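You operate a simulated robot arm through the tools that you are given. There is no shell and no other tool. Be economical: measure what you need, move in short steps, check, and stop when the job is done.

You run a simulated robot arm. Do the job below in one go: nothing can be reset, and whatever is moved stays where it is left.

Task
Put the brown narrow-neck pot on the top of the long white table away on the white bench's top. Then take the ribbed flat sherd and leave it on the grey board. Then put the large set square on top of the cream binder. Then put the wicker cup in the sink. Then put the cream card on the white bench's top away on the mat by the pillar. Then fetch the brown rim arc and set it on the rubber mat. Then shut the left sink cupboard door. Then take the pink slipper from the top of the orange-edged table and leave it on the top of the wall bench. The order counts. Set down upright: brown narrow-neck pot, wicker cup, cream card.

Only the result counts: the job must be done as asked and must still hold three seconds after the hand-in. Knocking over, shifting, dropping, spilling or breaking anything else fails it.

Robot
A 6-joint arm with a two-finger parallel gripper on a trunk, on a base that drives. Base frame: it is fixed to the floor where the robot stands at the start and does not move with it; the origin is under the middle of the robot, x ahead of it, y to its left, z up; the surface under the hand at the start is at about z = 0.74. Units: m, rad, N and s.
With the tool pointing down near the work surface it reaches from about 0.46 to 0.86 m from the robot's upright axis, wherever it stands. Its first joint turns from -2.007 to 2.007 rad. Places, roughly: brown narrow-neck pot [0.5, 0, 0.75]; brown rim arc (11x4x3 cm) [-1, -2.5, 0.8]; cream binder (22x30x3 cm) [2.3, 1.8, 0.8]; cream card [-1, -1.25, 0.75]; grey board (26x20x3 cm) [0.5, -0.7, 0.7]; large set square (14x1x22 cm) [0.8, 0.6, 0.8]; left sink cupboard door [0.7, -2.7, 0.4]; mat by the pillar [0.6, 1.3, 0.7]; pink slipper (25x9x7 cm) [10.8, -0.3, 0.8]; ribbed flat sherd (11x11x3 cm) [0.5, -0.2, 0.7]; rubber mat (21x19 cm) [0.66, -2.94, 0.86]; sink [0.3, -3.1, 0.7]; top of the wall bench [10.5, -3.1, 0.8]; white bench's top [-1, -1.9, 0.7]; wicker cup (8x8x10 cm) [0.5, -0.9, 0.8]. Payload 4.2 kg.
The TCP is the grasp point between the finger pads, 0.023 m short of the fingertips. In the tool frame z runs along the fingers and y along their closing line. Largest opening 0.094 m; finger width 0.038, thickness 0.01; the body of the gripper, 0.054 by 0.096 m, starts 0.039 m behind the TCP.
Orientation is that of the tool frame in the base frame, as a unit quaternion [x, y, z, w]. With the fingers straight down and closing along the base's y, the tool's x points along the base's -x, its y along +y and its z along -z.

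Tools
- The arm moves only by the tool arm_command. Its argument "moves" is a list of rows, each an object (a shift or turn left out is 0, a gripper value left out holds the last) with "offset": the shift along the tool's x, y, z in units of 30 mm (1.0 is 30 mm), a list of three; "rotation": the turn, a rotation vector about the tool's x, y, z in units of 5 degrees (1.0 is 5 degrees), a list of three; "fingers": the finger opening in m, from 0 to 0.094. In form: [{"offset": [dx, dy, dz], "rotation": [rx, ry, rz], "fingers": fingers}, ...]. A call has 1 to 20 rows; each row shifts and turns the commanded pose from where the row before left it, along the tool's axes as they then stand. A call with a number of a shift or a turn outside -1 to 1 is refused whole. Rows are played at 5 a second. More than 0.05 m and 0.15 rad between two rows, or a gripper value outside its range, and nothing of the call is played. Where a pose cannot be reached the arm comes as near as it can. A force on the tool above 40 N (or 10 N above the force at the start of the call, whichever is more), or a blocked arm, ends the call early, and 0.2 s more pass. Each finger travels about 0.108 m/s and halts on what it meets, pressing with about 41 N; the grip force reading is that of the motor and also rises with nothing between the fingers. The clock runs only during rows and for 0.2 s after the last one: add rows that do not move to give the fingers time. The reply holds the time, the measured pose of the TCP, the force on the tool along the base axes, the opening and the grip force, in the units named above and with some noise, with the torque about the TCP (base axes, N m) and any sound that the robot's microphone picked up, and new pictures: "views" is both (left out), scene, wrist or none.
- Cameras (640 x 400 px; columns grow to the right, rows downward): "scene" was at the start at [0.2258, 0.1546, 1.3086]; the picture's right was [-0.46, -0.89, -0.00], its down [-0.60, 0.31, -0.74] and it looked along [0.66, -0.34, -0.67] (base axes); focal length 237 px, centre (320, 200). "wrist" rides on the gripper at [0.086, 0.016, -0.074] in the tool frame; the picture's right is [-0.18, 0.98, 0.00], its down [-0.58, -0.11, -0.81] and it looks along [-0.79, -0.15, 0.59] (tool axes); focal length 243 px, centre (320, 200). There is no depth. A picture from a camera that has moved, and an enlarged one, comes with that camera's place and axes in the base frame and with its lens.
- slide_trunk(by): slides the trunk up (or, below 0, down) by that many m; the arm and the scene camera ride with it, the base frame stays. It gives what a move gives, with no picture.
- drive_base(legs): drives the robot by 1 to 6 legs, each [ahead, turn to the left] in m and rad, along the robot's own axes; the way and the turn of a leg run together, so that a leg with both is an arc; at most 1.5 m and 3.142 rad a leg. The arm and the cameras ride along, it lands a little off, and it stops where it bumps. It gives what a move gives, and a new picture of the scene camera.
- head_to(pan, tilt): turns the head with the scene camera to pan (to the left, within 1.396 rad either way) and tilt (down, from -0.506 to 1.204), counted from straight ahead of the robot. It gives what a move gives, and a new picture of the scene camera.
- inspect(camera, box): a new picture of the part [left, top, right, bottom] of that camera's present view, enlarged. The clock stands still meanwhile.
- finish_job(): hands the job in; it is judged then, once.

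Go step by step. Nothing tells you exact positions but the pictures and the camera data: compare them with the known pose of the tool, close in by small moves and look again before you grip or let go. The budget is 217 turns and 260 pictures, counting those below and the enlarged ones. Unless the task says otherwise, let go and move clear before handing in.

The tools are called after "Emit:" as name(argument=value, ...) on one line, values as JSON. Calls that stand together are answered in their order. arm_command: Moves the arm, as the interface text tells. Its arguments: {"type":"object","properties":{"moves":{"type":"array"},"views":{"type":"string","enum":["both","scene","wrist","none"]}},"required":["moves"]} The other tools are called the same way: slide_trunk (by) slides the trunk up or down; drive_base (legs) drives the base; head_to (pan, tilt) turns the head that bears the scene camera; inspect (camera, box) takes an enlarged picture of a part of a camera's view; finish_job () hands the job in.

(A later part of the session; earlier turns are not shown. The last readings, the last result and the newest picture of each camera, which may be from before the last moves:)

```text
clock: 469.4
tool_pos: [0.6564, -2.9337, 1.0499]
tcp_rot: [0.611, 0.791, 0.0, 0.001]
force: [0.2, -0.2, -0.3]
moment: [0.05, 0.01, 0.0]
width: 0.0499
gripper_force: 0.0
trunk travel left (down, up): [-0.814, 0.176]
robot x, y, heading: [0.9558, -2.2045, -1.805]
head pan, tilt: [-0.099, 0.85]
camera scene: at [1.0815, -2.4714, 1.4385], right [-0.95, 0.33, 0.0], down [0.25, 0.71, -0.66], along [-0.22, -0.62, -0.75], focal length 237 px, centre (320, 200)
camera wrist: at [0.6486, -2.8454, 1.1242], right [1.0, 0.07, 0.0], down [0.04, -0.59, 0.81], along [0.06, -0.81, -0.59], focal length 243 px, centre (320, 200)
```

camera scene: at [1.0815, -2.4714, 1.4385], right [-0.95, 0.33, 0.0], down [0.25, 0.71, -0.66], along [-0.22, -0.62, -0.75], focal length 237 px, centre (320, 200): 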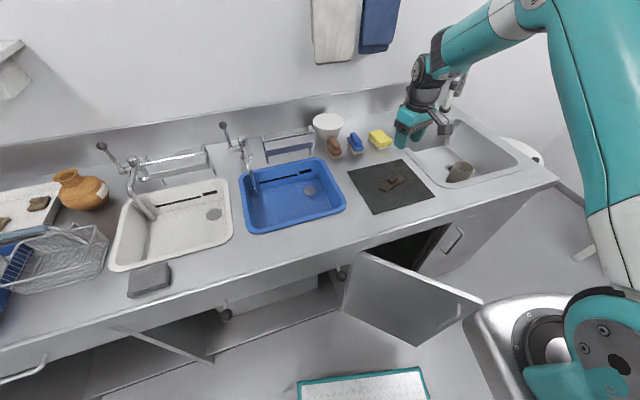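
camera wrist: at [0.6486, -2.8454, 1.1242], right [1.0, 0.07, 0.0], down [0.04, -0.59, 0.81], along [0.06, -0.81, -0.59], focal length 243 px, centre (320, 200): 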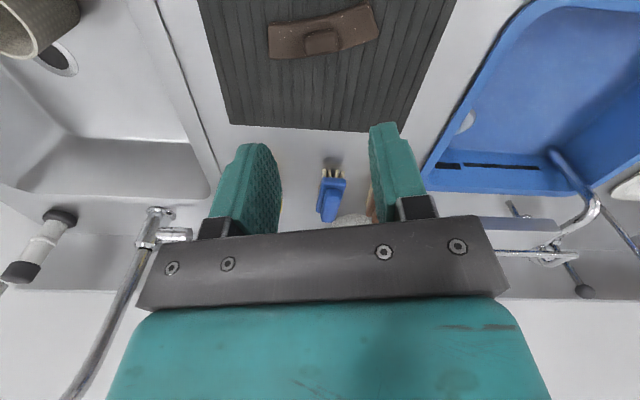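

The arc lies on the rubber mat. Next the cupboard door: it's hinged near (0.82, −2.79), open about 44°, and I'm on its outer side. I'll pull the arm in and reposition to push it straight shut.

Emit:
arm_command(moves=[{"offset": [0.9, 0, 0], "fingers": 0.02}, {"offset": [0.9, 0, 0], "fingers": 0.0}, {"offset": [0.9, 0, 0]}, {"offset": [0.9, 0, 0]}, {"offset": [0.9, 0, 0]}, {"offset": [0.9, 0, 0]}, {"offset": [0.9, 0, 0]}, {}], views="none")

Emit:
drive_base(legs=[[0, 0.6], [-0.22, 0], [0, -0.73]])

Emit:
arm_command(moves=[{"rotation": [0, -1, 0]}, {"rotation": [0, -1, 0]}, {"rotation": [0, -1, 0]}, {"rotation": [0, -1, 0]}, {"rotation": [0, -1, 0]}, {"rotation": [0, -1, 0]}, {"rotation": [0, -1, 0]}, {"rotation": [0, -1, 0]}, {"rotation": [0, -1, 0]}, {}], views="scene")

```text
clock: 471.2
tool_pos: [0.6064, -2.7514, 1.0475]
tcp_rot: [0.611, 0.792, 0.0, 0.001]
force: [0.8, 0.7, -0.2]
moment: [-0.03, 0.03, -0.05]
width: 0.0002
gripper_force: 41.3
trunk travel left (down, up): [-0.814, 0.176]
robot x, y, heading: [0.9507, -2.2028, -1.808]
head pan, tilt: [-0.099, 0.85]
```

```text
clock: 476.4
tool_pos: [0.4586, -2.4947, 1.048]
tcp_rot: [0.663, 0.748, 0.0, 0.002]
force: [-0.6, -0.4, -0.2]
moment: [0.02, 0.0, 0.0]
width: 0.0
gripper_force: 40.9
trunk travel left (down, up): [-0.814, 0.176]
robot x, y, heading: [0.8736, -1.998, -1.936]
head pan, tilt: [-0.099, 0.85]
camera scene: at [0.9661, -2.2818, 1.4385], right [-0.89, 0.45, 0.0], down [0.34, 0.67, -0.66], along [-0.3, -0.59, -0.75], focal length 237 px, centre (320, 200)
```

scene: 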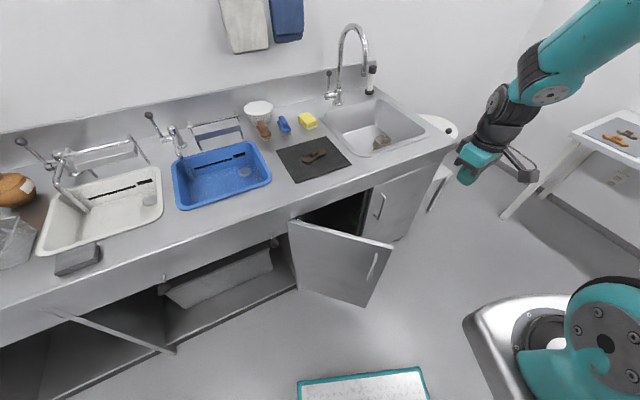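

```text
clock: 478.6
tool_pos: [0.4591, -2.496, 1.0484]
tcp_rot: [0.612, 0.691, -0.254, 0.288]
force: [0.4, 1.3, 0.3]
moment: [-0.03, -0.01, 0.0]
width: 0.0
gripper_force: 40.9
trunk travel left (down, up): [-0.814, 0.176]
robot x, y, heading: [0.8763, -1.9998, -1.939]
head pan, tilt: [-0.099, 0.85]
camera scene: at [0.966, -2.2818, 1.4385], right [-0.89, 0.45, 0.0], down [0.34, 0.67, -0.66], along [-0.3, -0.59, -0.75], focal length 237 px, centre (320, 200)
```

scene: 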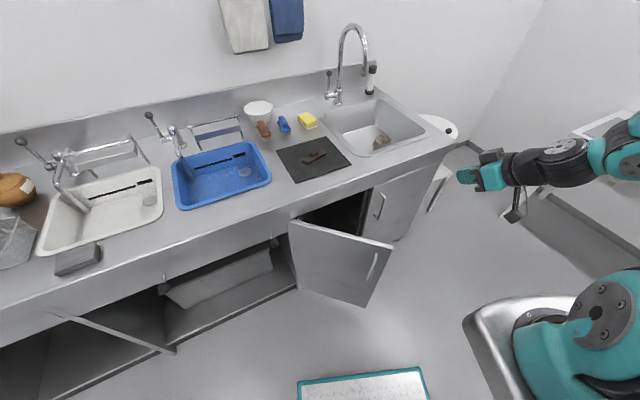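

I'll move the pitched tool to the outer side of the door, then lower the trunk.

Emit:
arm_command(moves=[{"offset": [-0.25, 0.9, 0.25]}, {"offset": [-0.25, 0.9, 0.25]}, {"offset": [-0.25, 0.9, 0.25]}, {"offset": [-0.25, 0.9, 0.25]}, {"offset": [-0.25, 0.9, 0.25]}, {"offset": [-0.25, 0.9, 0.25]}, {"offset": [-0.25, 0.9, 0.25]}, {"offset": [-0.25, 0.9, 0.25]}, {}], views="none")

Emit:
slide_trunk(by=-0.3)

Emit:
head_to(pan=-0.1, tilt=0.85)

```text
clock: 480.6
tool_pos: [0.6811, -2.5598, 1.0476]
tcp_rot: [0.613, 0.691, -0.255, 0.288]
force: [-0.7, -0.3, -0.1]
moment: [-0.01, 0.02, 0.02]
width: 0.0001
gripper_force: 41.1
out of reach, approached as far as the arm can: row 5, 6
trunk travel left (down, up): [-0.814, 0.176]
robot x, y, heading: [0.8752, -1.9961, -1.937]
head pan, tilt: [-0.099, 0.85]
```

```text
clock: 483.6
tool_pos: [0.6807, -2.56, 0.7478]
tcp_rot: [0.613, 0.691, -0.254, 0.287]
force: [-0.8, -0.8, 1.1]
moment: [-0.04, -0.01, -0.01]
width: 0.0
gripper_force: 41.2
trunk travel left (down, up): [-0.514, 0.476]
robot x, y, heading: [0.8747, -1.9956, -1.939]
head pan, tilt: [-0.099, 0.85]
```

```text
clock: 484.2
tool_pos: [0.6808, -2.5589, 0.7493]
tcp_rot: [0.612, 0.691, -0.254, 0.288]
force: [0.1, 0.0, 0.2]
moment: [0.0, -0.01, 0.01]
width: 0.0002
gripper_force: 41.1
trunk travel left (down, up): [-0.514, 0.476]
robot x, y, heading: [0.8749, -2.0003, -1.941]
head pan, tilt: [-0.099, 0.85]
camera scene: at [0.9661, -2.2818, 1.1385], right [-0.89, 0.45, 0.0], down [0.34, 0.67, -0.66], along [-0.3, -0.59, -0.75], focal length 237 px, centre (320, 200)
```

scene: 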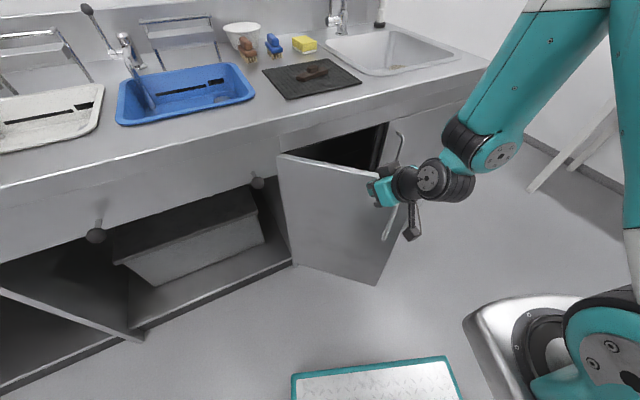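

Emit:
slide_trunk(by=-0.2)

Emit:
arm_command(moves=[{}], views="both")

```text
clock: 486.4
tool_pos: [0.6818, -2.5597, 0.5475]
tcp_rot: [0.612, 0.691, -0.254, 0.288]
force: [0.6, -1.4, -0.4]
moment: [0.0, 0.04, 0.01]
width: 0.0002
gripper_force: 40.9
trunk travel left (down, up): [-0.314, 0.676]
robot x, y, heading: [0.8748, -1.9983, -1.94]
head pan, tilt: [-0.099, 0.85]
```

```text
clock: 486.8
tool_pos: [0.6811, -2.5606, 0.5478]
tcp_rot: [0.613, 0.691, -0.254, 0.287]
force: [-0.5, 1.0, -0.9]
moment: [0.0, 0.0, -0.01]
width: 0.0
gripper_force: 41.5
trunk travel left (down, up): [-0.314, 0.676]
robot x, y, heading: [0.8751, -2.0006, -1.935]
head pan, tilt: [-0.099, 0.85]
camera scene: at [0.9661, -2.2818, 0.9385], right [-0.89, 0.45, 0.0], down [0.34, 0.67, -0.66], along [-0.3, -0.59, -0.75], focal length 237 px, centre (320, 200)
camera wrist: at [0.6827, -2.4449, 0.5395], right [0.99, -0.01, 0.13], down [-0.13, 0.15, 0.98], along [-0.03, -0.99, 0.14], focal length 243 px, centre (320, 200)
```

scene: 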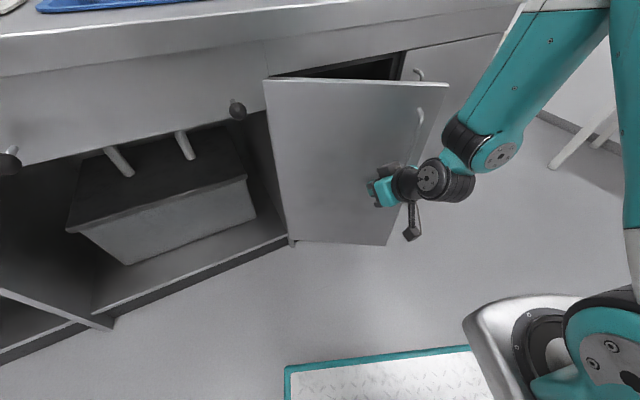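
wrist: 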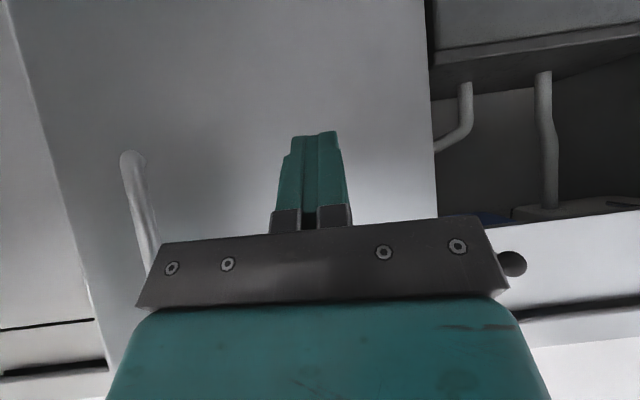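

The door is right ahead with its handle to the side. I'll push straight in −y.

Emit:
arm_command(moves=[{"offset": [-0.6, -0.1, 0.6]}, {"offset": [-0.6, -0.1, 0.6]}, {"offset": [-0.6, -0.1, 0.6]}, {"offset": [-0.6, -0.1, 0.6]}, {"offset": [-0.6, -0.1, 0.6]}, {"offset": [-0.6, -0.1, 0.6]}, {"offset": [-0.4, -0.07, 0.4]}, {}], views="scene")

```text
clock: 488.6
tool_pos: [0.6813, -2.7301, 0.548]
tcp_rot: [0.612, 0.691, -0.254, 0.288]
force: [-0.1, 0.6, 0.2]
moment: [-0.02, 0.01, 0.02]
width: 0.0
gripper_force: 40.7
trunk travel left (down, up): [-0.314, 0.676]
robot x, y, heading: [0.8743, -2.0005, -1.937]
head pan, tilt: [-0.099, 0.85]
camera scene: at [0.9661, -2.2818, 0.9385], right [-0.89, 0.45, 0.0], down [0.34, 0.67, -0.66], along [-0.3, -0.59, -0.75], focal length 237 px, centre (320, 200)
```

scene: 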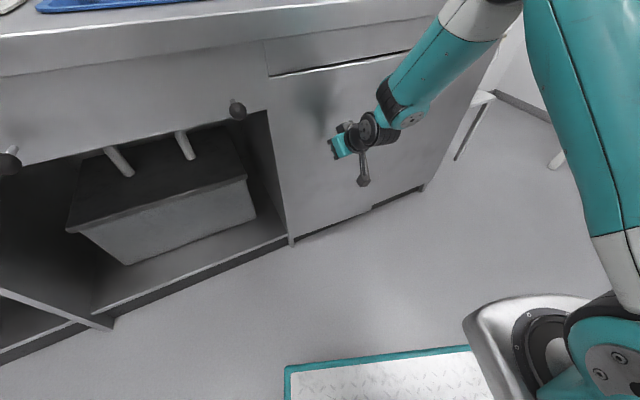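

Nearly shut. I'll push the rest with small steps.

Emit:
arm_command(moves=[{"offset": [-0.25, -0.04, 0.25]}, {"offset": [-0.2, -0.03, 0.2]}, {"offset": [-0.2, -0.03, 0.2]}, {"offset": [-0.2, -0.03, 0.2]}, {"offset": [-0.2, -0.03, 0.2]}, {}], views="scene")

```text
clock: 489.8
tool_pos: [0.6825, -2.7665, 0.5475]
tcp_rot: [0.613, 0.693, -0.249, 0.285]
force: [1.6, 19.9, 14.1]
moment: [-0.3, 0.09, -0.01]
width: 0.0
gripper_force: 40.9
trunk travel left (down, up): [-0.314, 0.676]
robot x, y, heading: [0.8737, -1.9995, -1.938]
head pan, tilt: [-0.099, 0.85]
stopped in row 5: the force on the tool passed its limit at 60 N (the readings are from after the stop); the commanded pose is now the measured one
camera scene: at [0.966, -2.2808, 0.939], right [-0.89, 0.45, 0.0], down [0.34, 0.67, -0.66], along [-0.3, -0.59, -0.75], focal length 237 px, centre (320, 200)
```

scene: 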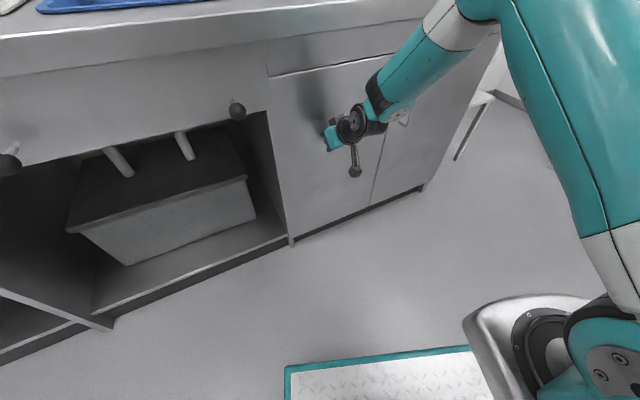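

The door is flush. I'll withdraw and verify it stays closed.

Emit:
arm_command(moves=[{"offset": [0.4, 0.07, -0.4]}, {"offset": [0.6, 0.1, -0.6]}, {"offset": [0.6, 0.1, -0.6]}, {"offset": [0.6, 0.1, -0.6]}, {"offset": [0.6, 0.1, -0.6]}, {"offset": [0.6, 0.1, -0.6]}, {}], views="none")

Emit:
slide_trunk(by=0.5)

Emit:
drive_base(legs=[[-0.35, 0]])

Emit:
inspect(camera="scene", box=[200, 60, 480, 330])

```text
clock: 491.4
tool_pos: [0.6818, -2.6222, 0.5488]
tcp_rot: [0.613, 0.693, -0.25, 0.286]
force: [-0.4, -0.3, -0.1]
moment: [-0.01, 0.04, -0.01]
width: 0.0
gripper_force: 41.1
trunk travel left (down, up): [-0.314, 0.676]
robot x, y, heading: [0.8706, -1.998, -1.941]
head pan, tilt: [-0.099, 0.85]
```

```text
refused: 0.5 is not a number from -0.4 to 0.4
```

```text
clock: 493.6
tool_pos: [0.8096, -2.2937, 0.547]
tcp_rot: [0.613, 0.693, -0.25, 0.285]
force: [0.1, -0.6, -0.2]
moment: [0.02, 0.0, 0.02]
width: 0.0001
gripper_force: 41.3
trunk travel left (down, up): [-0.314, 0.676]
robot x, y, heading: [1.0014, -1.6651, -1.942]
head pan, tilt: [-0.099, 0.85]
camera scene: at [1.0939, -1.9519, 0.9385], right [-0.89, 0.45, 0.0], down [0.34, 0.67, -0.66], along [-0.3, -0.59, -0.75], focal length 237 px, centre (320, 200)
```

scene: 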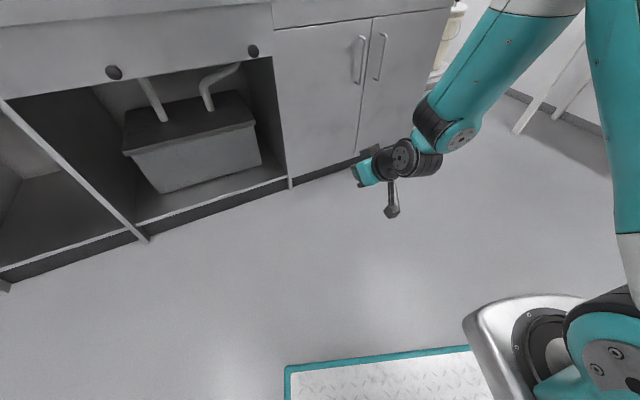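

```text
1.48 times, centred on (340, 195) of scene
camera zoom: at [1.0939, -1.9519, 0.9385], right [-0.89, 0.45, 0.0], down [0.34, 0.67, -0.66], along [-0.3, -0.59, -0.75], focal length 352 px, centre (290, 207)
```

zoom: 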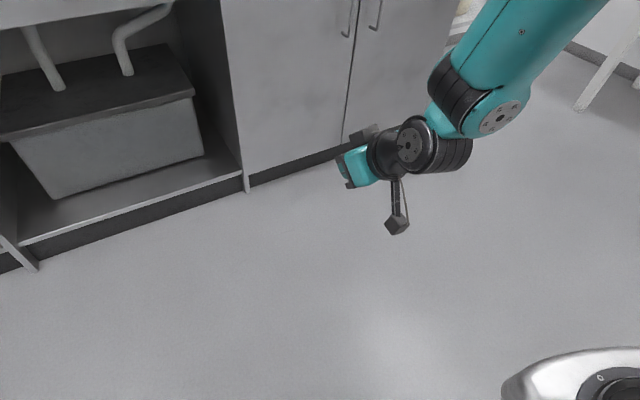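

The door is shut flush beside its neighbour. Last item: the pink slipper on the far orange-edged table. I'll raise, level the tool back down, and look along the room for a route.

Emit:
slide_trunk(by=0.4)

Emit:
arm_command(moves=[{"rotation": [0, 1, 0], "offset": [0, 0, -0.5]}, {"rotation": [0, 1, 0], "offset": [0, 0, -0.5]}, {"rotation": [0, 1, 0], "offset": [0, 0, -0.5]}, {"rotation": [0, 1, 0], "offset": [0, 0, -0.5]}, {"rotation": [0, 1, 0]}, {"rotation": [0, 1, 0]}, {"rotation": [0, 1, 0]}, {"rotation": [0, 1, 0]}, {"rotation": [0, 1, 0]}, {}], views="none")

Emit:
slide_trunk(by=0.25)

Emit:
drive_base(legs=[[0, 1.94], [0.6, 0]])

Emit:
head_to(pan=0.0, tilt=0.25)

```text
clock: 497.5
tool_pos: [0.8101, -2.2931, 0.947]
tcp_rot: [0.612, 0.693, -0.25, 0.287]
force: [-0.3, -0.7, -0.3]
moment: [-0.02, 0.02, 0.02]
width: 0.0002
gripper_force: 41.1
trunk travel left (down, up): [-0.714, 0.276]
robot x, y, heading: [1.003, -1.667, -1.937]
head pan, tilt: [-0.099, 0.85]
```

```text
clock: 499.7
tool_pos: [0.8047, -2.2572, 0.9957]
tcp_rot: [0.661, 0.75, 0.004, -0.001]
force: [0.1, -0.1, 0.5]
moment: [-0.03, 0.0, -0.02]
width: 0.0
gripper_force: 41.0
trunk travel left (down, up): [-0.714, 0.276]
robot x, y, heading: [0.9989, -1.6663, -1.939]
head pan, tilt: [-0.099, 0.85]
```

```text
clock: 502.2
tool_pos: [0.8051, -2.2571, 1.2453]
tcp_rot: [0.662, 0.749, 0.004, -0.002]
force: [1.1, 0.6, 0.0]
moment: [-0.02, 0.03, -0.01]
width: 0.0
gripper_force: 40.7
trunk travel left (down, up): [-0.964, 0.026]
robot x, y, heading: [0.9996, -1.6688, -1.94]
head pan, tilt: [-0.099, 0.85]
```

```text
clock: 510.3
tool_pos: [2.2239, -1.6296, 1.2454]
tcp_rot: [-0.249, 0.968, 0.001, -0.004]
force: [-0.3, -0.7, -0.3]
moment: [0.0, -0.04, 0.0]
width: 0.0001
gripper_force: 40.9
trunk travel left (down, up): [-0.964, 0.026]
robot x, y, heading: [1.6032, -1.6628, 0.012]
head pan, tilt: [-0.099, 0.85]
camera scene: at [1.8313, -1.4763, 1.5885], right [-0.09, -1.0, 0.0], down [-0.75, 0.07, -0.66], along [0.66, -0.06, -0.75], focal length 237 px, centre (320, 200)
```

scene: 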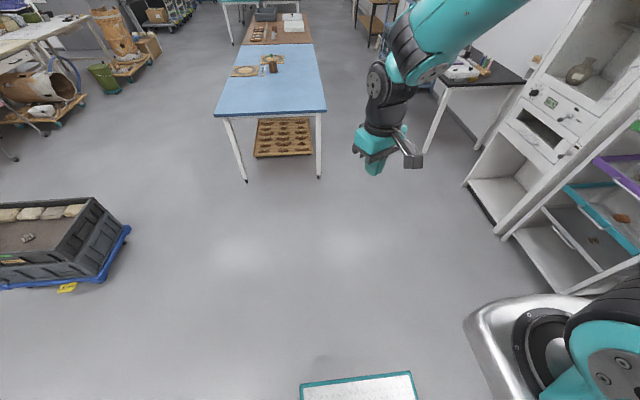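

```text
clock: 511.3
tool_pos: [2.2237, -1.6296, 1.2451]
tcp_rot: [-0.248, 0.969, 0.001, -0.004]
force: [-0.5, -0.7, 0.5]
moment: [-0.02, 0.01, 0.02]
width: 0.0003
gripper_force: 40.8
trunk travel left (down, up): [-0.964, 0.026]
robot x, y, heading: [1.6088, -1.6632, 0.009]
head pan, tilt: [0.0, 0.25]
camera scene: at [1.8469, -1.4684, 1.6415], right [0.01, -1.0, 0.0], down [-0.25, 0.0, -0.97], along [0.97, 0.01, -0.25], focal length 237 px, centre (320, 200)
```

scene: 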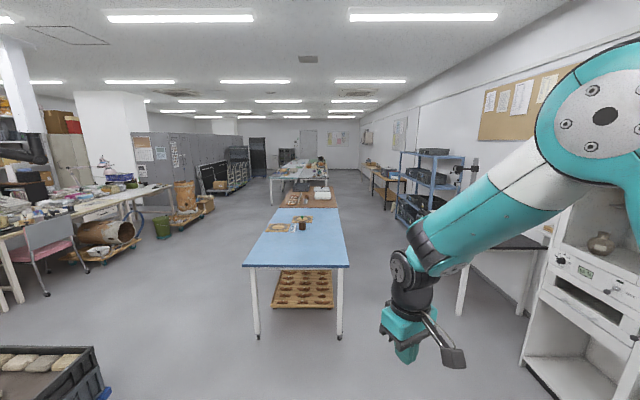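

The southern aisle (y ≈ −2.2) between the blue table and the wall furniture is about 1.2 m wide. I'll take it.

Emit:
drive_base(legs=[[0, -0.38], [1.45, 0], [0, 0.37], [1.5, 0], [1.0, 0]])

```text
clock: 532.6
tool_pos: [6.0708, -2.2028, 1.2459]
tcp_rot: [-0.237, 0.972, 0.0, -0.004]
force: [-0.9, 0.0, -0.6]
moment: [0.02, 0.0, 0.0]
width: 0.0004
gripper_force: 41.1
trunk travel left (down, up): [-0.964, 0.026]
robot x, y, heading: [5.4544, -2.2211, -0.012]
head pan, tilt: [0.0, 0.25]
camera scene: at [5.6979, -2.033, 1.6416], right [-0.01, -1.0, 0.0], down [-0.25, 0.0, -0.97], along [0.97, -0.01, -0.25], focal length 237 px, centre (320, 200)
```

scene: 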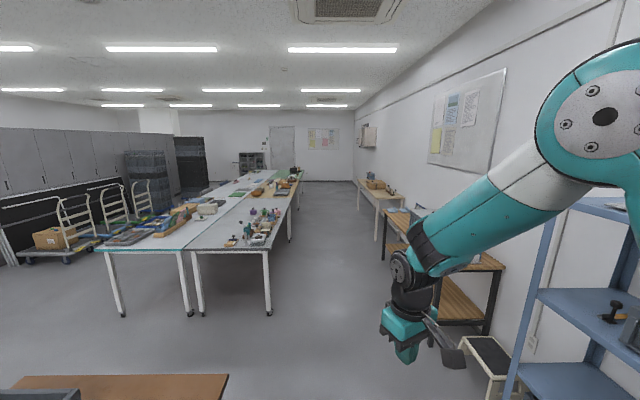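

Emit:
drive_base(legs=[[1.5, 0], [1.5, 0], [0.6, 0.0]])

Emit:
head_to(pan=0.7, tilt=0.5)

Emit:
head_to(pan=-0.3, tilt=0.5)

```text
clock: 550.0
tool_pos: [9.6496, -2.2071, 1.2441]
tcp_rot: [-0.245, 0.969, 0.001, -0.003]
force: [-0.1, -0.7, -0.5]
moment: [0.0, -0.02, 0.0]
width: 0.0
gripper_force: 40.8
trunk travel left (down, up): [-0.964, 0.026]
robot x, y, heading: [9.0302, -2.2397, 0.011]
head pan, tilt: [0.0, 0.25]
camera scene: at [9.2733, -2.0443, 1.6417], right [0.01, -1.0, 0.0], down [-0.25, 0.0, -0.97], along [0.97, 0.0, -0.25], focal length 237 px, centre (320, 200)
```

scene: 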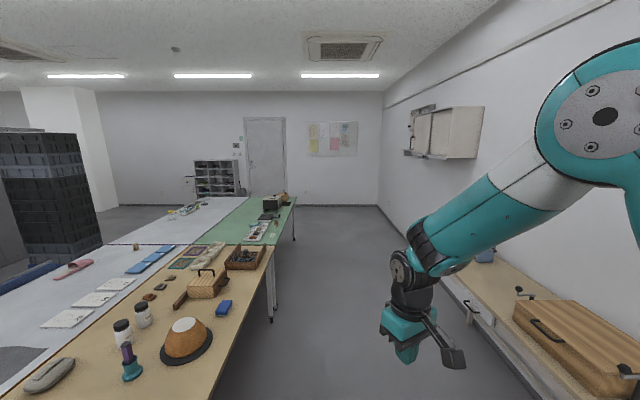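

```text
clock: 551.0
tool_pos: [9.6494, -2.2075, 1.2459]
tcp_rot: [-0.246, 0.969, 0.001, -0.004]
force: [0.3, -0.8, -0.2]
moment: [0.01, 0.0, 0.0]
width: 0.0002
gripper_force: 41.2
trunk travel left (down, up): [-0.964, 0.026]
robot x, y, heading: [9.0298, -2.2394, 0.006]
head pan, tilt: [0.7, 0.499]
camera scene: at [9.2494, -1.9859, 1.6185], right [0.65, -0.76, 0.0], down [-0.36, -0.31, -0.88], along [0.67, 0.57, -0.48], focal length 237 px, centre (320, 200)
```

scene: 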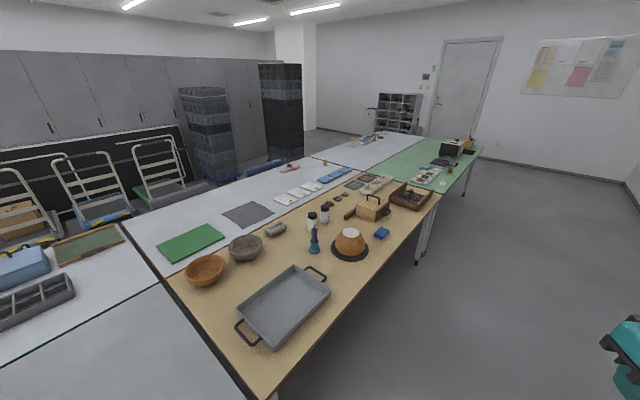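

```text
clock: 552.3
tool_pos: [9.6494, -2.2062, 1.2445]
tcp_rot: [-0.247, 0.969, 0.0, -0.005]
force: [-0.2, 0.3, 0.2]
moment: [0.02, -0.01, 0.03]
width: 0.0
gripper_force: 40.9
trunk travel left (down, up): [-0.964, 0.026]
robot x, y, heading: [9.031, -2.2345, 0.012]
head pan, tilt: [-0.3, 0.499]
camera scene: at [9.2671, -2.0712, 1.6185], right [-0.29, -0.96, 0.0], down [-0.46, 0.14, -0.88], along [0.84, -0.25, -0.48], focal length 237 px, centre (320, 200)
```

scene: 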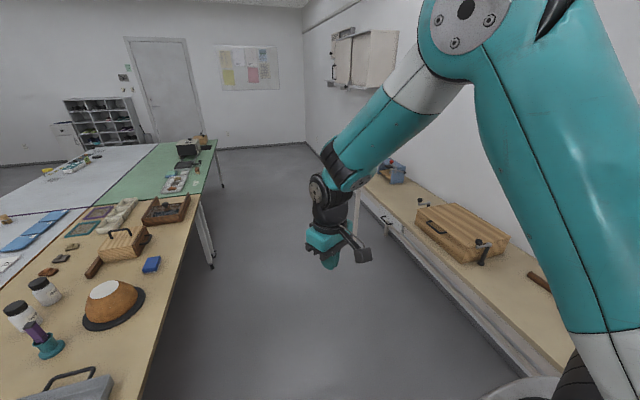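

The slipper is at about (10.78, −0.285), near the north edge of the second table row, so I need the north side. I'll go back west, through the gap at x ≈ 6.95, and around.

Emit:
drive_base(legs=[[0, 3.13], [1.5, 0], [0.56, 0], [0, -1.57]])

Emit:
head_to(pan=-0.1, tilt=0.5)

```text
clock: 573.6
tool_pos: [6.9593, -1.6735, 1.2448]
tcp_rot: [0.863, -0.505, 0.002, 0.004]
force: [0.1, -0.5, -0.1]
moment: [0.0, 0.01, 0.0]
width: 0.0
gripper_force: 40.7
trunk travel left (down, up): [-0.964, 0.026]
robot x, y, heading: [6.9997, -2.2945, 1.588]
head pan, tilt: [-0.3, 0.499]
camera scene: at [6.8265, -2.0599, 1.6185], right [0.96, -0.28, 0.0], down [-0.13, -0.46, -0.88], along [0.24, 0.84, -0.48], focal length 237 px, centre (320, 200)
```

scene: 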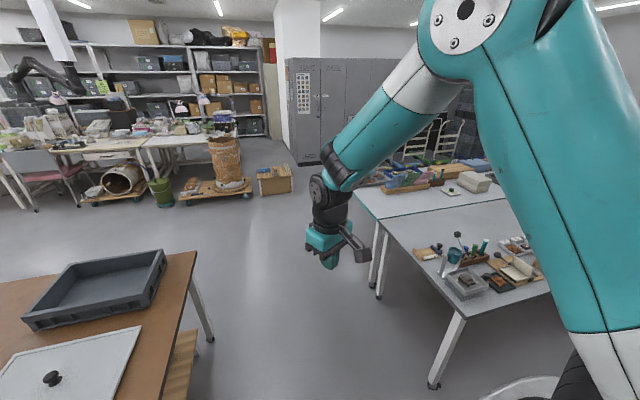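

```text
clock: 574.4
tool_pos: [6.9588, -1.6739, 1.2451]
tcp_rot: [0.863, -0.505, 0.002, 0.003]
force: [1.1, -0.6, -0.4]
moment: [-0.03, -0.03, -0.04]
width: 0.0002
gripper_force: 41.4
trunk travel left (down, up): [-0.964, 0.026]
robot x, y, heading: [6.9998, -2.292, 1.591]
head pan, tilt: [-0.099, 0.499]
camera scene: at [6.8087, -2.0566, 1.6185], right [1.0, -0.08, 0.0], down [-0.04, -0.48, -0.88], along [0.07, 0.88, -0.48], focal length 237 px, centre (320, 200)
```

scene: 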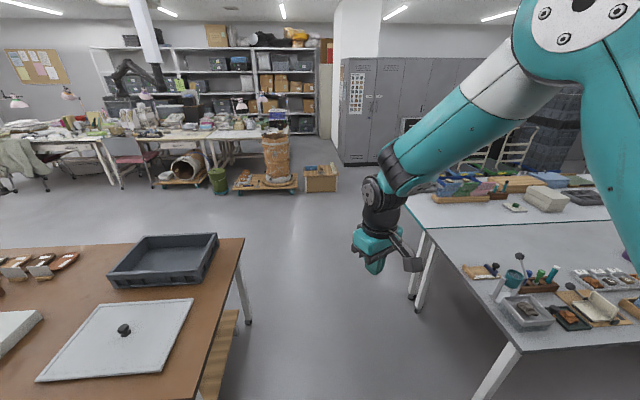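

The gap is clear. I'll go north through it and turn east along the north side.

Emit:
drive_base(legs=[[1.5, -0.01], [1.35, 0], [0, -1.57], [1.2, 0]])

Emit:
head_to(pan=0.0, tilt=0.4)

```text
clock: 597.9
tool_pos: [8.7733, 0.6158, 1.2451]
tcp_rot: [-0.248, 0.969, 0.001, -0.004]
force: [0.3, -0.5, 1.1]
moment: [0.01, 0.01, 0.01]
width: 0.0001
gripper_force: 40.4
trunk travel left (down, up): [-0.964, 0.026]
robot x, y, heading: [8.1528, 0.5815, 0.002]
head pan, tilt: [-0.099, 0.499]
camera scene: at [8.394, 0.7681, 1.6185], right [-0.09, -1.0, 0.0], down [-0.48, 0.04, -0.88], along [0.87, -0.08, -0.48], focal length 237 px, centre (320, 200)
```

scene: 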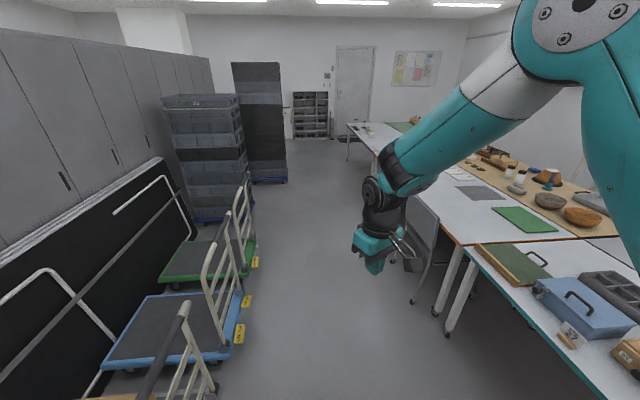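

```text
clock: 598.5
tool_pos: [8.7733, 0.616, 1.2451]
tcp_rot: [-0.248, 0.969, 0.001, -0.003]
force: [-0.1, 0.2, 0.1]
moment: [0.02, -0.02, -0.03]
width: 0.0001
gripper_force: 40.8
trunk travel left (down, up): [-0.964, 0.026]
robot x, y, heading: [8.1567, 0.5782, 0.012]
head pan, tilt: [0.0, 0.4]
camera scene: at [8.3961, 0.7771, 1.6276], right [0.01, -1.0, 0.0], down [-0.39, 0.0, -0.92], along [0.92, 0.01, -0.39], focal length 237 px, centre (320, 200)
```

scene: 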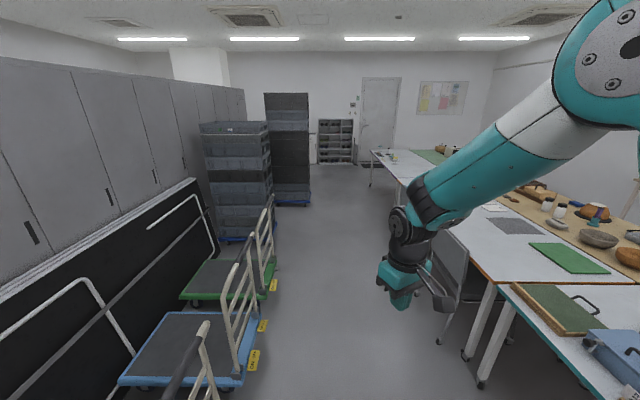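

Emit:
inspect(camera="scene", box=[330, 140, 570, 360])

```text
1.82 times, centred on (450, 250) of scene
camera zoom: at [8.3961, 0.7771, 1.6276], right [0.01, -1.0, 0.0], down [-0.39, 0.0, -0.92], along [0.92, 0.01, -0.39], focal length 431 px, centre (84, 109)
```

zoom: 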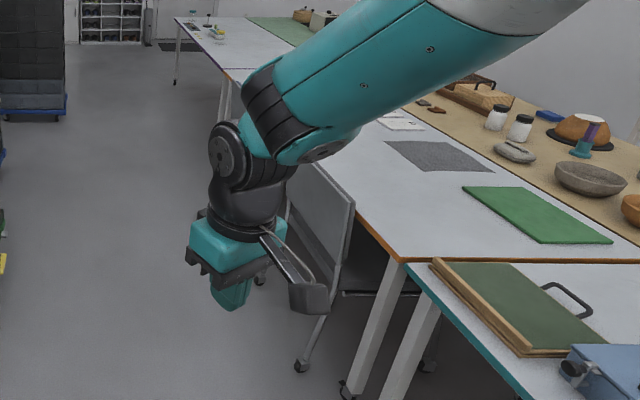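

The chair stays at y < 0. I'll drive to x ≈ 10.75 and turn to face the table.

Emit:
drive_base(legs=[[1.5, 0], [1.08, 0], [0, -1.57], [0.13, 0]])

Emit:
head_to(pan=0.0, tilt=0.75)

```text
clock: 615.8
tool_pos: [10.769, -0.1346, 1.245]
tcp_rot: [0.508, 0.861, 0.003, -0.002]
force: [0.5, 0.0, 0.8]
moment: [0.02, -0.02, 0.01]
width: 0.0
gripper_force: 41.6
trunk travel left (down, up): [-0.964, 0.026]
robot x, y, heading: [10.7344, 0.4859, -1.554]
head pan, tilt: [0.0, 0.4]
camera scene: at [10.9307, 0.242, 1.6277], right [-1.0, -0.01, 0.0], down [0.0, 0.39, -0.92], along [0.01, -0.92, -0.39], focal length 237 px, centre (320, 200)
```

scene: 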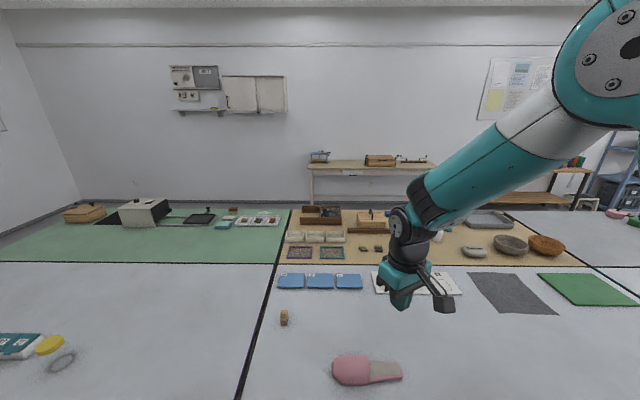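

```text
clock: 616.6
tool_pos: [10.7698, -0.134, 1.2464]
tcp_rot: [0.508, 0.862, 0.003, -0.002]
force: [-0.7, -0.6, 0.2]
moment: [0.0, 0.0, 0.02]
width: 0.0002
gripper_force: 41.3
trunk travel left (down, up): [-0.964, 0.026]
robot x, y, heading: [10.7318, 0.4839, -1.558]
head pan, tilt: [0.0, 0.75]
camera scene: at [10.9306, 0.2514, 1.5966], right [-1.0, -0.01, 0.0], down [-0.01, 0.68, -0.73], along [0.01, -0.73, -0.68], focal length 237 px, centre (320, 200)
```

scene: 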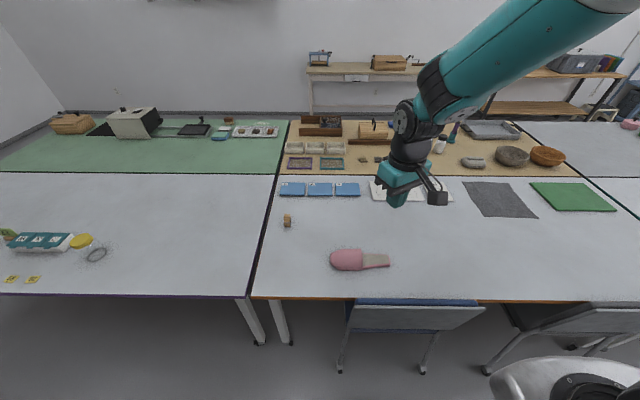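

The slipper lies along x, at about (10.65–10.90, −0.277). I'll inspect it for graspable width.

Emit:
inspect(camera="scene", box=[310, 225, 410, 290])

Emit:
inspect(camera="wrist", box=[0, 0, 640, 400])

```text
6.15 times, centred on (360, 258) of scene
camera zoom: at [10.9306, 0.2514, 1.5966], right [-1.0, -0.01, 0.0], down [-0.01, 0.68, -0.73], along [0.01, -0.73, -0.68], focal length 1460 px, centre (74, -154)
```

zoom: 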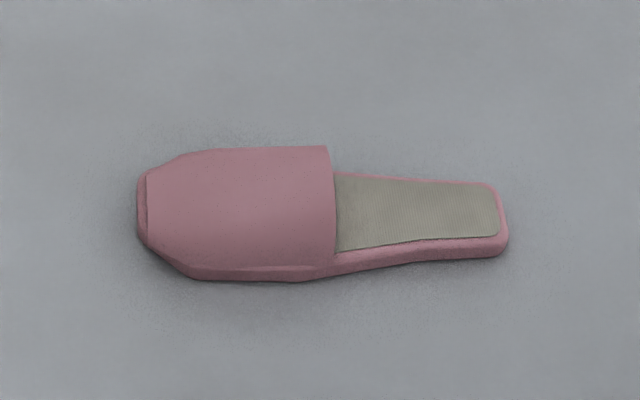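

```text
1.00 times, centred on (320, 200) of wrist (not enlarged: the box is as wide or as high as the picture)
camera zoom: at [10.7407, -0.0514, 1.3212], right [0.95, 0.31, 0.0], down [0.19, -0.57, 0.8], along [0.25, -0.76, -0.6], focal length 243 px, centre (320, 200)
```

zoom: 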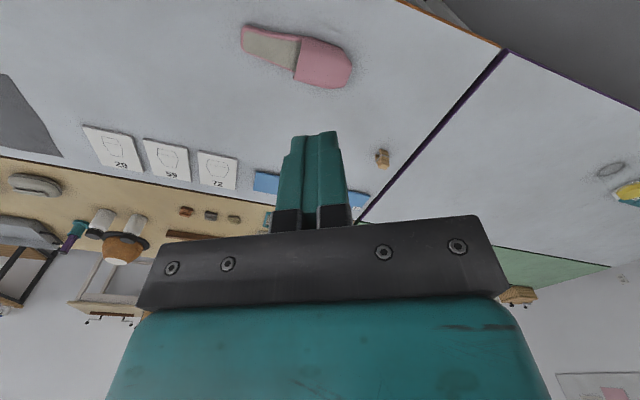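

The waist just behind the toe cap is about 6.4 cm wide, so I'll grip there at (10.735, −0.288), closing along y. I'll rotate the hand, open it and position above.

Emit:
arm_command(moves=[{"rotation": [0, 0, -1], "fingers": 0.05}, {"rotation": [0, 0, -1], "fingers": 0.09}, {"rotation": [0, 0, -1]}, {"rotation": [0, 0, -1]}, {"rotation": [0, 0, -1]}, {"rotation": [0, 0, -1]}, {"rotation": [0, 0, -1]}, {"rotation": [0, 0, -1]}, {"rotation": [0, 0, -1]}, {"rotation": [0, 0, -1]}, {"rotation": [0, 0, -1]}, {"rotation": [0, 0, -1]}, {"rotation": [0, 0, -0.2]}, {"offset": [0.2, -0.85, 0]}, {"offset": [0.2, -0.85, 0]}, {"offset": [0.2, -0.85, 0]}, {"offset": [0.2, -0.85, 0]}, {"offset": [0.2, -0.85, 0]}, {"offset": [0.2, -0.85, 0]}, {}], views="none")

Emit:
slide_trunk(by=-0.3)

Emit:
inspect(camera="wrist", box=[0, 0, 640, 400])

```text
clock: 620.8
tool_pos: [10.7321, -0.2882, 1.2428]
tcp_rot: [0.001, 1.0, 0.004, 0.0]
force: [0.9, 0.9, -0.3]
moment: [0.0, 0.01, 0.02]
width: 0.0899
gripper_force: 0.0
trunk travel left (down, up): [-0.964, 0.026]
robot x, y, heading: [10.7318, 0.4849, -1.557]
head pan, tilt: [0.0, 0.75]
```

```text
clock: 623.8
tool_pos: [10.7331, -0.2889, 0.9435]
tcp_rot: [0.001, 1.0, 0.004, 0.0]
force: [-0.1, -0.2, 0.1]
moment: [0.01, 0.01, 0.02]
width: 0.09
gripper_force: 0.0
trunk travel left (down, up): [-0.664, 0.326]
robot x, y, heading: [10.7319, 0.4853, -1.558]
head pan, tilt: [0.0, 0.75]
```

```text
1.00 times, centred on (320, 200) of wrist (not enlarged: the box is as wide or as high as the picture)
camera zoom: at [10.645, -0.2716, 1.0193], right [0.19, 0.98, 0.01], down [0.58, -0.12, 0.81], along [0.79, -0.15, -0.59], focal length 243 px, centre (320, 200)
```

zoom: 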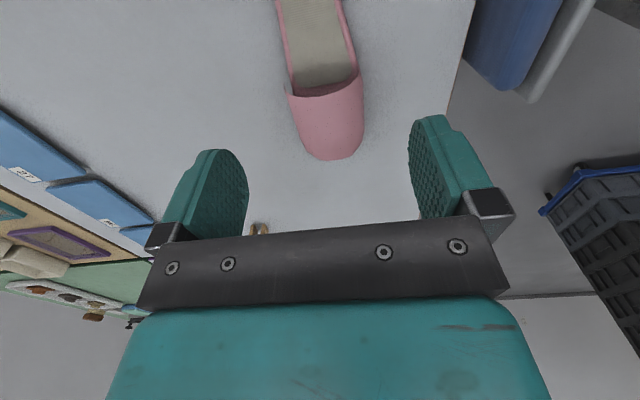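

Centred well. Descending.

Emit:
arm_command(moves=[{"offset": [0, -0.1, 1]}, {"offset": [0, 0, 1]}, {"offset": [0, 0, 1]}, {"offset": [0, 0, 1]}, {"offset": [0, 0, 0.8]}, {"offset": [0, 0, 0.5]}, {"offset": [0, 0, 0.2]}, {}], views="wrist")

```text
clock: 625.6
tool_pos: [10.7322, -0.2879, 0.7782]
tcp_rot: [0.001, 1.0, 0.003, 0.0]
force: [-0.3, 0.7, 0.3]
moment: [0.02, -0.02, 0.04]
width: 0.09
gripper_force: 0.0
trunk travel left (down, up): [-0.664, 0.326]
robot x, y, heading: [10.733, 0.4839, -1.558]
head pan, tilt: [0.0, 0.75]
camera wrist: at [10.6451, -0.2735, 0.854], right [0.19, 0.98, 0.01], down [0.58, -0.12, 0.81], along [0.79, -0.15, -0.59], focal length 243 px, centre (320, 200)
```

wrist: 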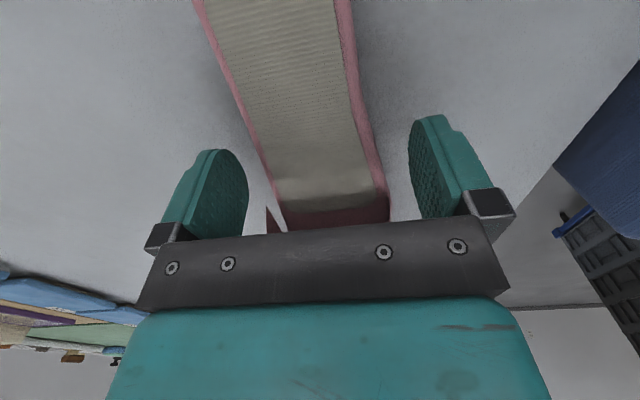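

Emit:
arm_command(moves=[{"offset": [0, 0, 0.12]}, {"offset": [0, 0, 0.08]}, {"fingers": 0.07}, {"fingers": 0.055}, {"fingers": 0.04}, {"fingers": 0.03}, {}], views="wrist")

```text
clock: 627.2
tool_pos: [10.7306, -0.2888, 0.7735]
tcp_rot: [0.001, 1.0, 0.004, 0.0]
force: [-0.9, -0.9, 2.6]
moment: [-0.15, -0.05, -0.28]
width: 0.0532
gripper_force: 41.2
trunk travel left (down, up): [-0.664, 0.326]
robot x, y, heading: [10.732, 0.4863, -1.565]
head pan, tilt: [0.0, 0.75]
camera wrist: at [10.645, -0.2732, 0.8484], right [0.19, 0.98, 0.01], down [0.58, -0.12, 0.81], along [0.79, -0.15, -0.59], focal length 243 px, centre (320, 200)
```

wrist: 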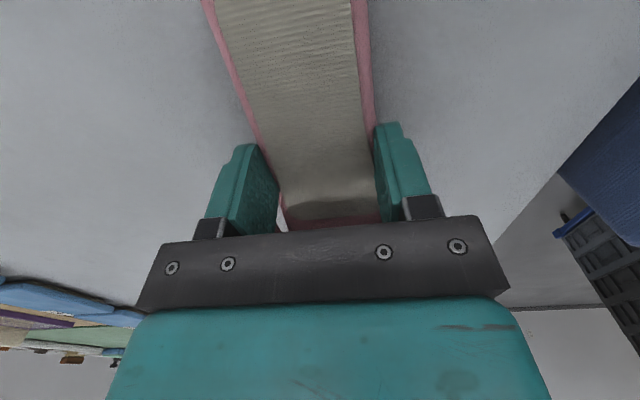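

Gripped at 5.3 cm. I'll lift and check that it holds level.

Emit:
arm_command(moves=[{"offset": [0, 0, -0.3]}, {"offset": [0, 0, -0.6]}, {"offset": [0, 0, -0.9]}, {"offset": [0, 0, -0.9]}, {}, {}, {}, {}], views="both")

```text
clock: 629.0
tool_pos: [10.7326, -0.2888, 0.8533]
tcp_rot: [0.001, 1.0, 0.005, 0.0]
force: [-0.3, 0.0, -1.1]
moment: [0.0, 0.04, 0.01]
width: 0.0531
gripper_force: 40.7
trunk travel left (down, up): [-0.664, 0.326]
robot x, y, heading: [10.7336, 0.4843, -1.559]
head pan, tilt: [0.0, 0.75]
camera scene: at [10.9306, 0.2514, 1.2965], right [-1.0, -0.01, 0.0], down [-0.01, 0.68, -0.73], along [0.01, -0.73, -0.68], focal length 237 px, centre (320, 200)
camera wrist: at [10.6453, -0.2739, 0.9291], right [0.19, 0.98, 0.01], down [0.58, -0.12, 0.81], along [0.79, -0.15, -0.59], focal length 243 px, centre (320, 200)
```

scene: 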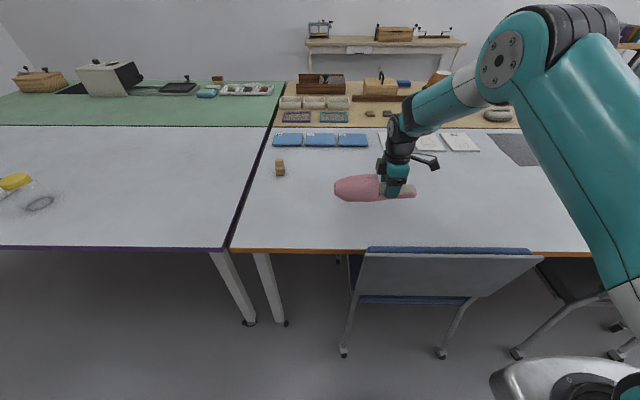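
wrist: 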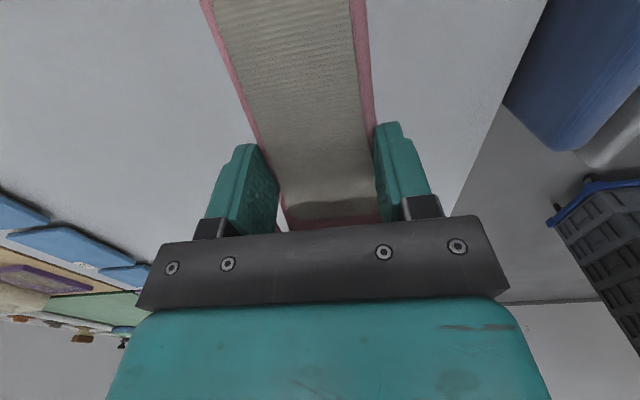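

The slipper is held level. I'll raise and retract it, then go round the east end of the tables to the wall bench.

Emit:
slide_trunk(by=0.32)

Emit:
arm_command(moves=[{"offset": [0, 0.9, 0]}, {"offset": [0, 0.9, 0]}, {"offset": [0, 0.9, 0]}, {"offset": [0, 0.9, 0]}, {"offset": [0, 0.9, 0]}, {"offset": [0, 0.9, 0]}, {}], views="none")

Emit:
drive_base(legs=[[0, 1.6], [1.0, 0]])

Emit:
head_to(pan=0.0, tilt=0.4)

```text
clock: 632.2
tool_pos: [10.732, -0.2896, 1.1743]
tcp_rot: [0.001, 1.0, 0.004, -0.001]
force: [-0.3, 0.3, -0.6]
moment: [0.02, 0.05, 0.03]
width: 0.0534
gripper_force: 40.3
trunk travel left (down, up): [-0.984, 0.006]
robot x, y, heading: [10.735, 0.489, -1.554]
head pan, tilt: [0.0, 0.75]
```

```text
clock: 633.8
tool_pos: [10.7325, -0.127, 1.1751]
tcp_rot: [0.001, 1.0, 0.004, 0.0]
force: [-0.1, -0.5, -1.2]
moment: [0.0, 0.09, 0.0]
width: 0.053
gripper_force: 40.8
trunk travel left (down, up): [-0.984, 0.006]
robot x, y, heading: [10.7335, 0.4818, -1.559]
head pan, tilt: [0.0, 0.75]
```

```text
clock: 642.9
tool_pos: [12.3408, 0.5325, 1.1746]
tcp_rot: [0.714, -0.7, -0.003, 0.002]
force: [0.0, -0.6, -0.9]
moment: [-0.05, -0.01, 0.0]
width: 0.0531
gripper_force: 41.1
trunk travel left (down, up): [-0.984, 0.006]
robot x, y, heading: [11.7255, 0.5223, 0.028]
head pan, tilt: [0.0, 0.75]
camera scene: at [11.9557, 0.7212, 1.6165], right [0.03, -1.0, 0.0], down [-0.68, -0.02, -0.73], along [0.73, 0.02, -0.68], focal length 237 px, centre (320, 200)
```

scene: 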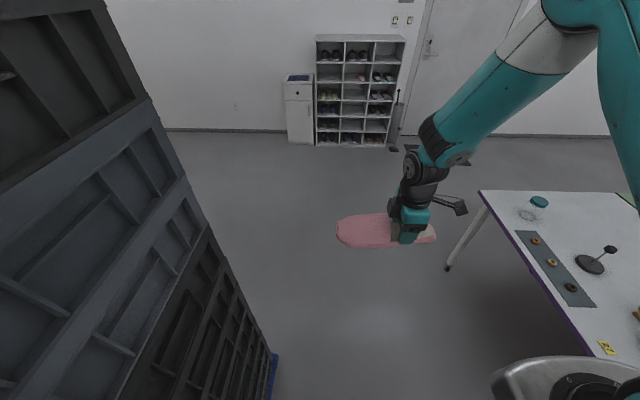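

```text
clock: 643.7
tool_pos: [12.3414, 0.5329, 1.1749]
tcp_rot: [0.714, -0.7, -0.003, 0.003]
force: [-0.6, 0.7, -1.5]
moment: [-0.04, 0.0, 0.02]
width: 0.0529
gripper_force: 41.3
trunk travel left (down, up): [-0.984, 0.006]
robot x, y, heading: [11.7259, 0.5221, 0.031]
head pan, tilt: [0.0, 0.4]
camera scene: at [11.9655, 0.7215, 1.6476], right [0.03, -1.0, 0.0], down [-0.39, -0.01, -0.92], along [0.92, 0.03, -0.39], focal length 237 px, centre (320, 200)
```

scene: 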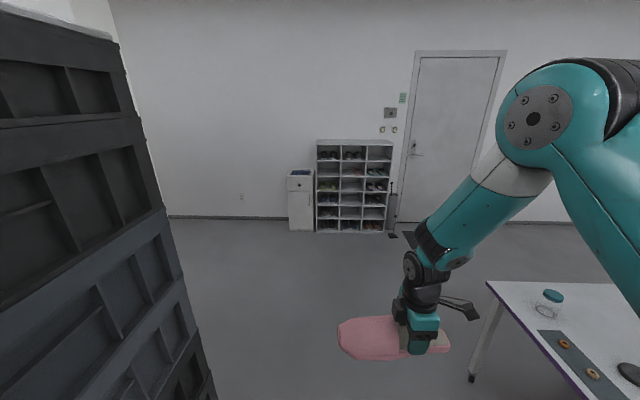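

The way round the east end is open. I'll continue: east, south, then west to the wall bench.

Emit:
drive_base(legs=[[1.5, -0.03], [0.45, 0], [0, -1.57], [1.5, 0], [1.2, 0], [0, -1.57]])

Emit:
head_to(pan=0.3, tilt=0.4)

```text
clock: 673.8
tool_pos: [13.1278, -2.1355, 1.1743]
tcp_rot: [0.708, 0.707, 0.003, 0.003]
force: [0.2, 0.7, -0.7]
moment: [0.07, -0.02, 0.02]
width: 0.053
gripper_force: 40.9
trunk travel left (down, up): [-0.984, 0.006]
robot x, y, heading: [13.7406, -2.1357, -3.131]
head pan, tilt: [0.0, 0.4]
camera scene: at [13.4981, -2.3352, 1.6476], right [-0.01, 1.0, 0.0], down [0.39, 0.0, -0.92], along [-0.92, -0.01, -0.39], focal length 237 px, centre (320, 200)
```

scene: 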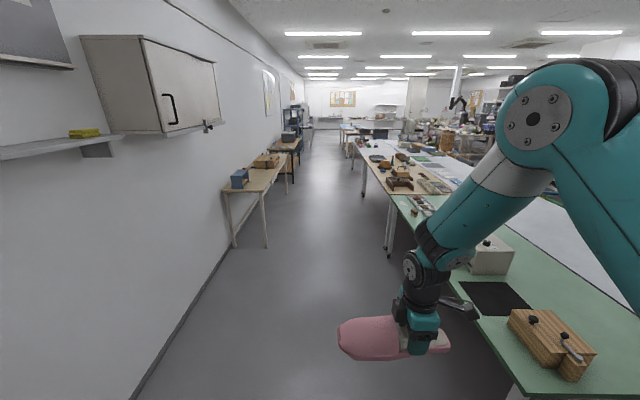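

```text
clock: 674.6
tool_pos: [13.1289, -2.135, 1.174]
tcp_rot: [0.708, 0.706, 0.004, 0.002]
force: [0.6, 0.4, -0.5]
moment: [0.09, 0.01, 0.01]
width: 0.0532
gripper_force: 41.4
trunk travel left (down, up): [-0.984, 0.006]
robot x, y, heading: [13.7428, -2.1371, -3.128]
head pan, tilt: [0.3, 0.4]
camera scene: at [13.5026, -2.3624, 1.6476], right [-0.31, 0.95, 0.0], down [0.37, 0.12, -0.92], along [-0.88, -0.28, -0.39], focal length 237 px, centre (320, 200)
```

scene: 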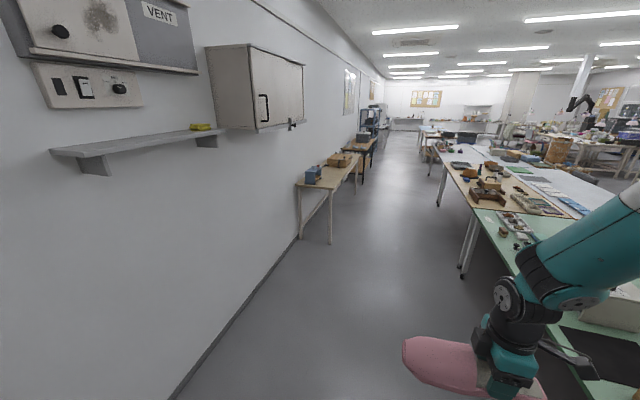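

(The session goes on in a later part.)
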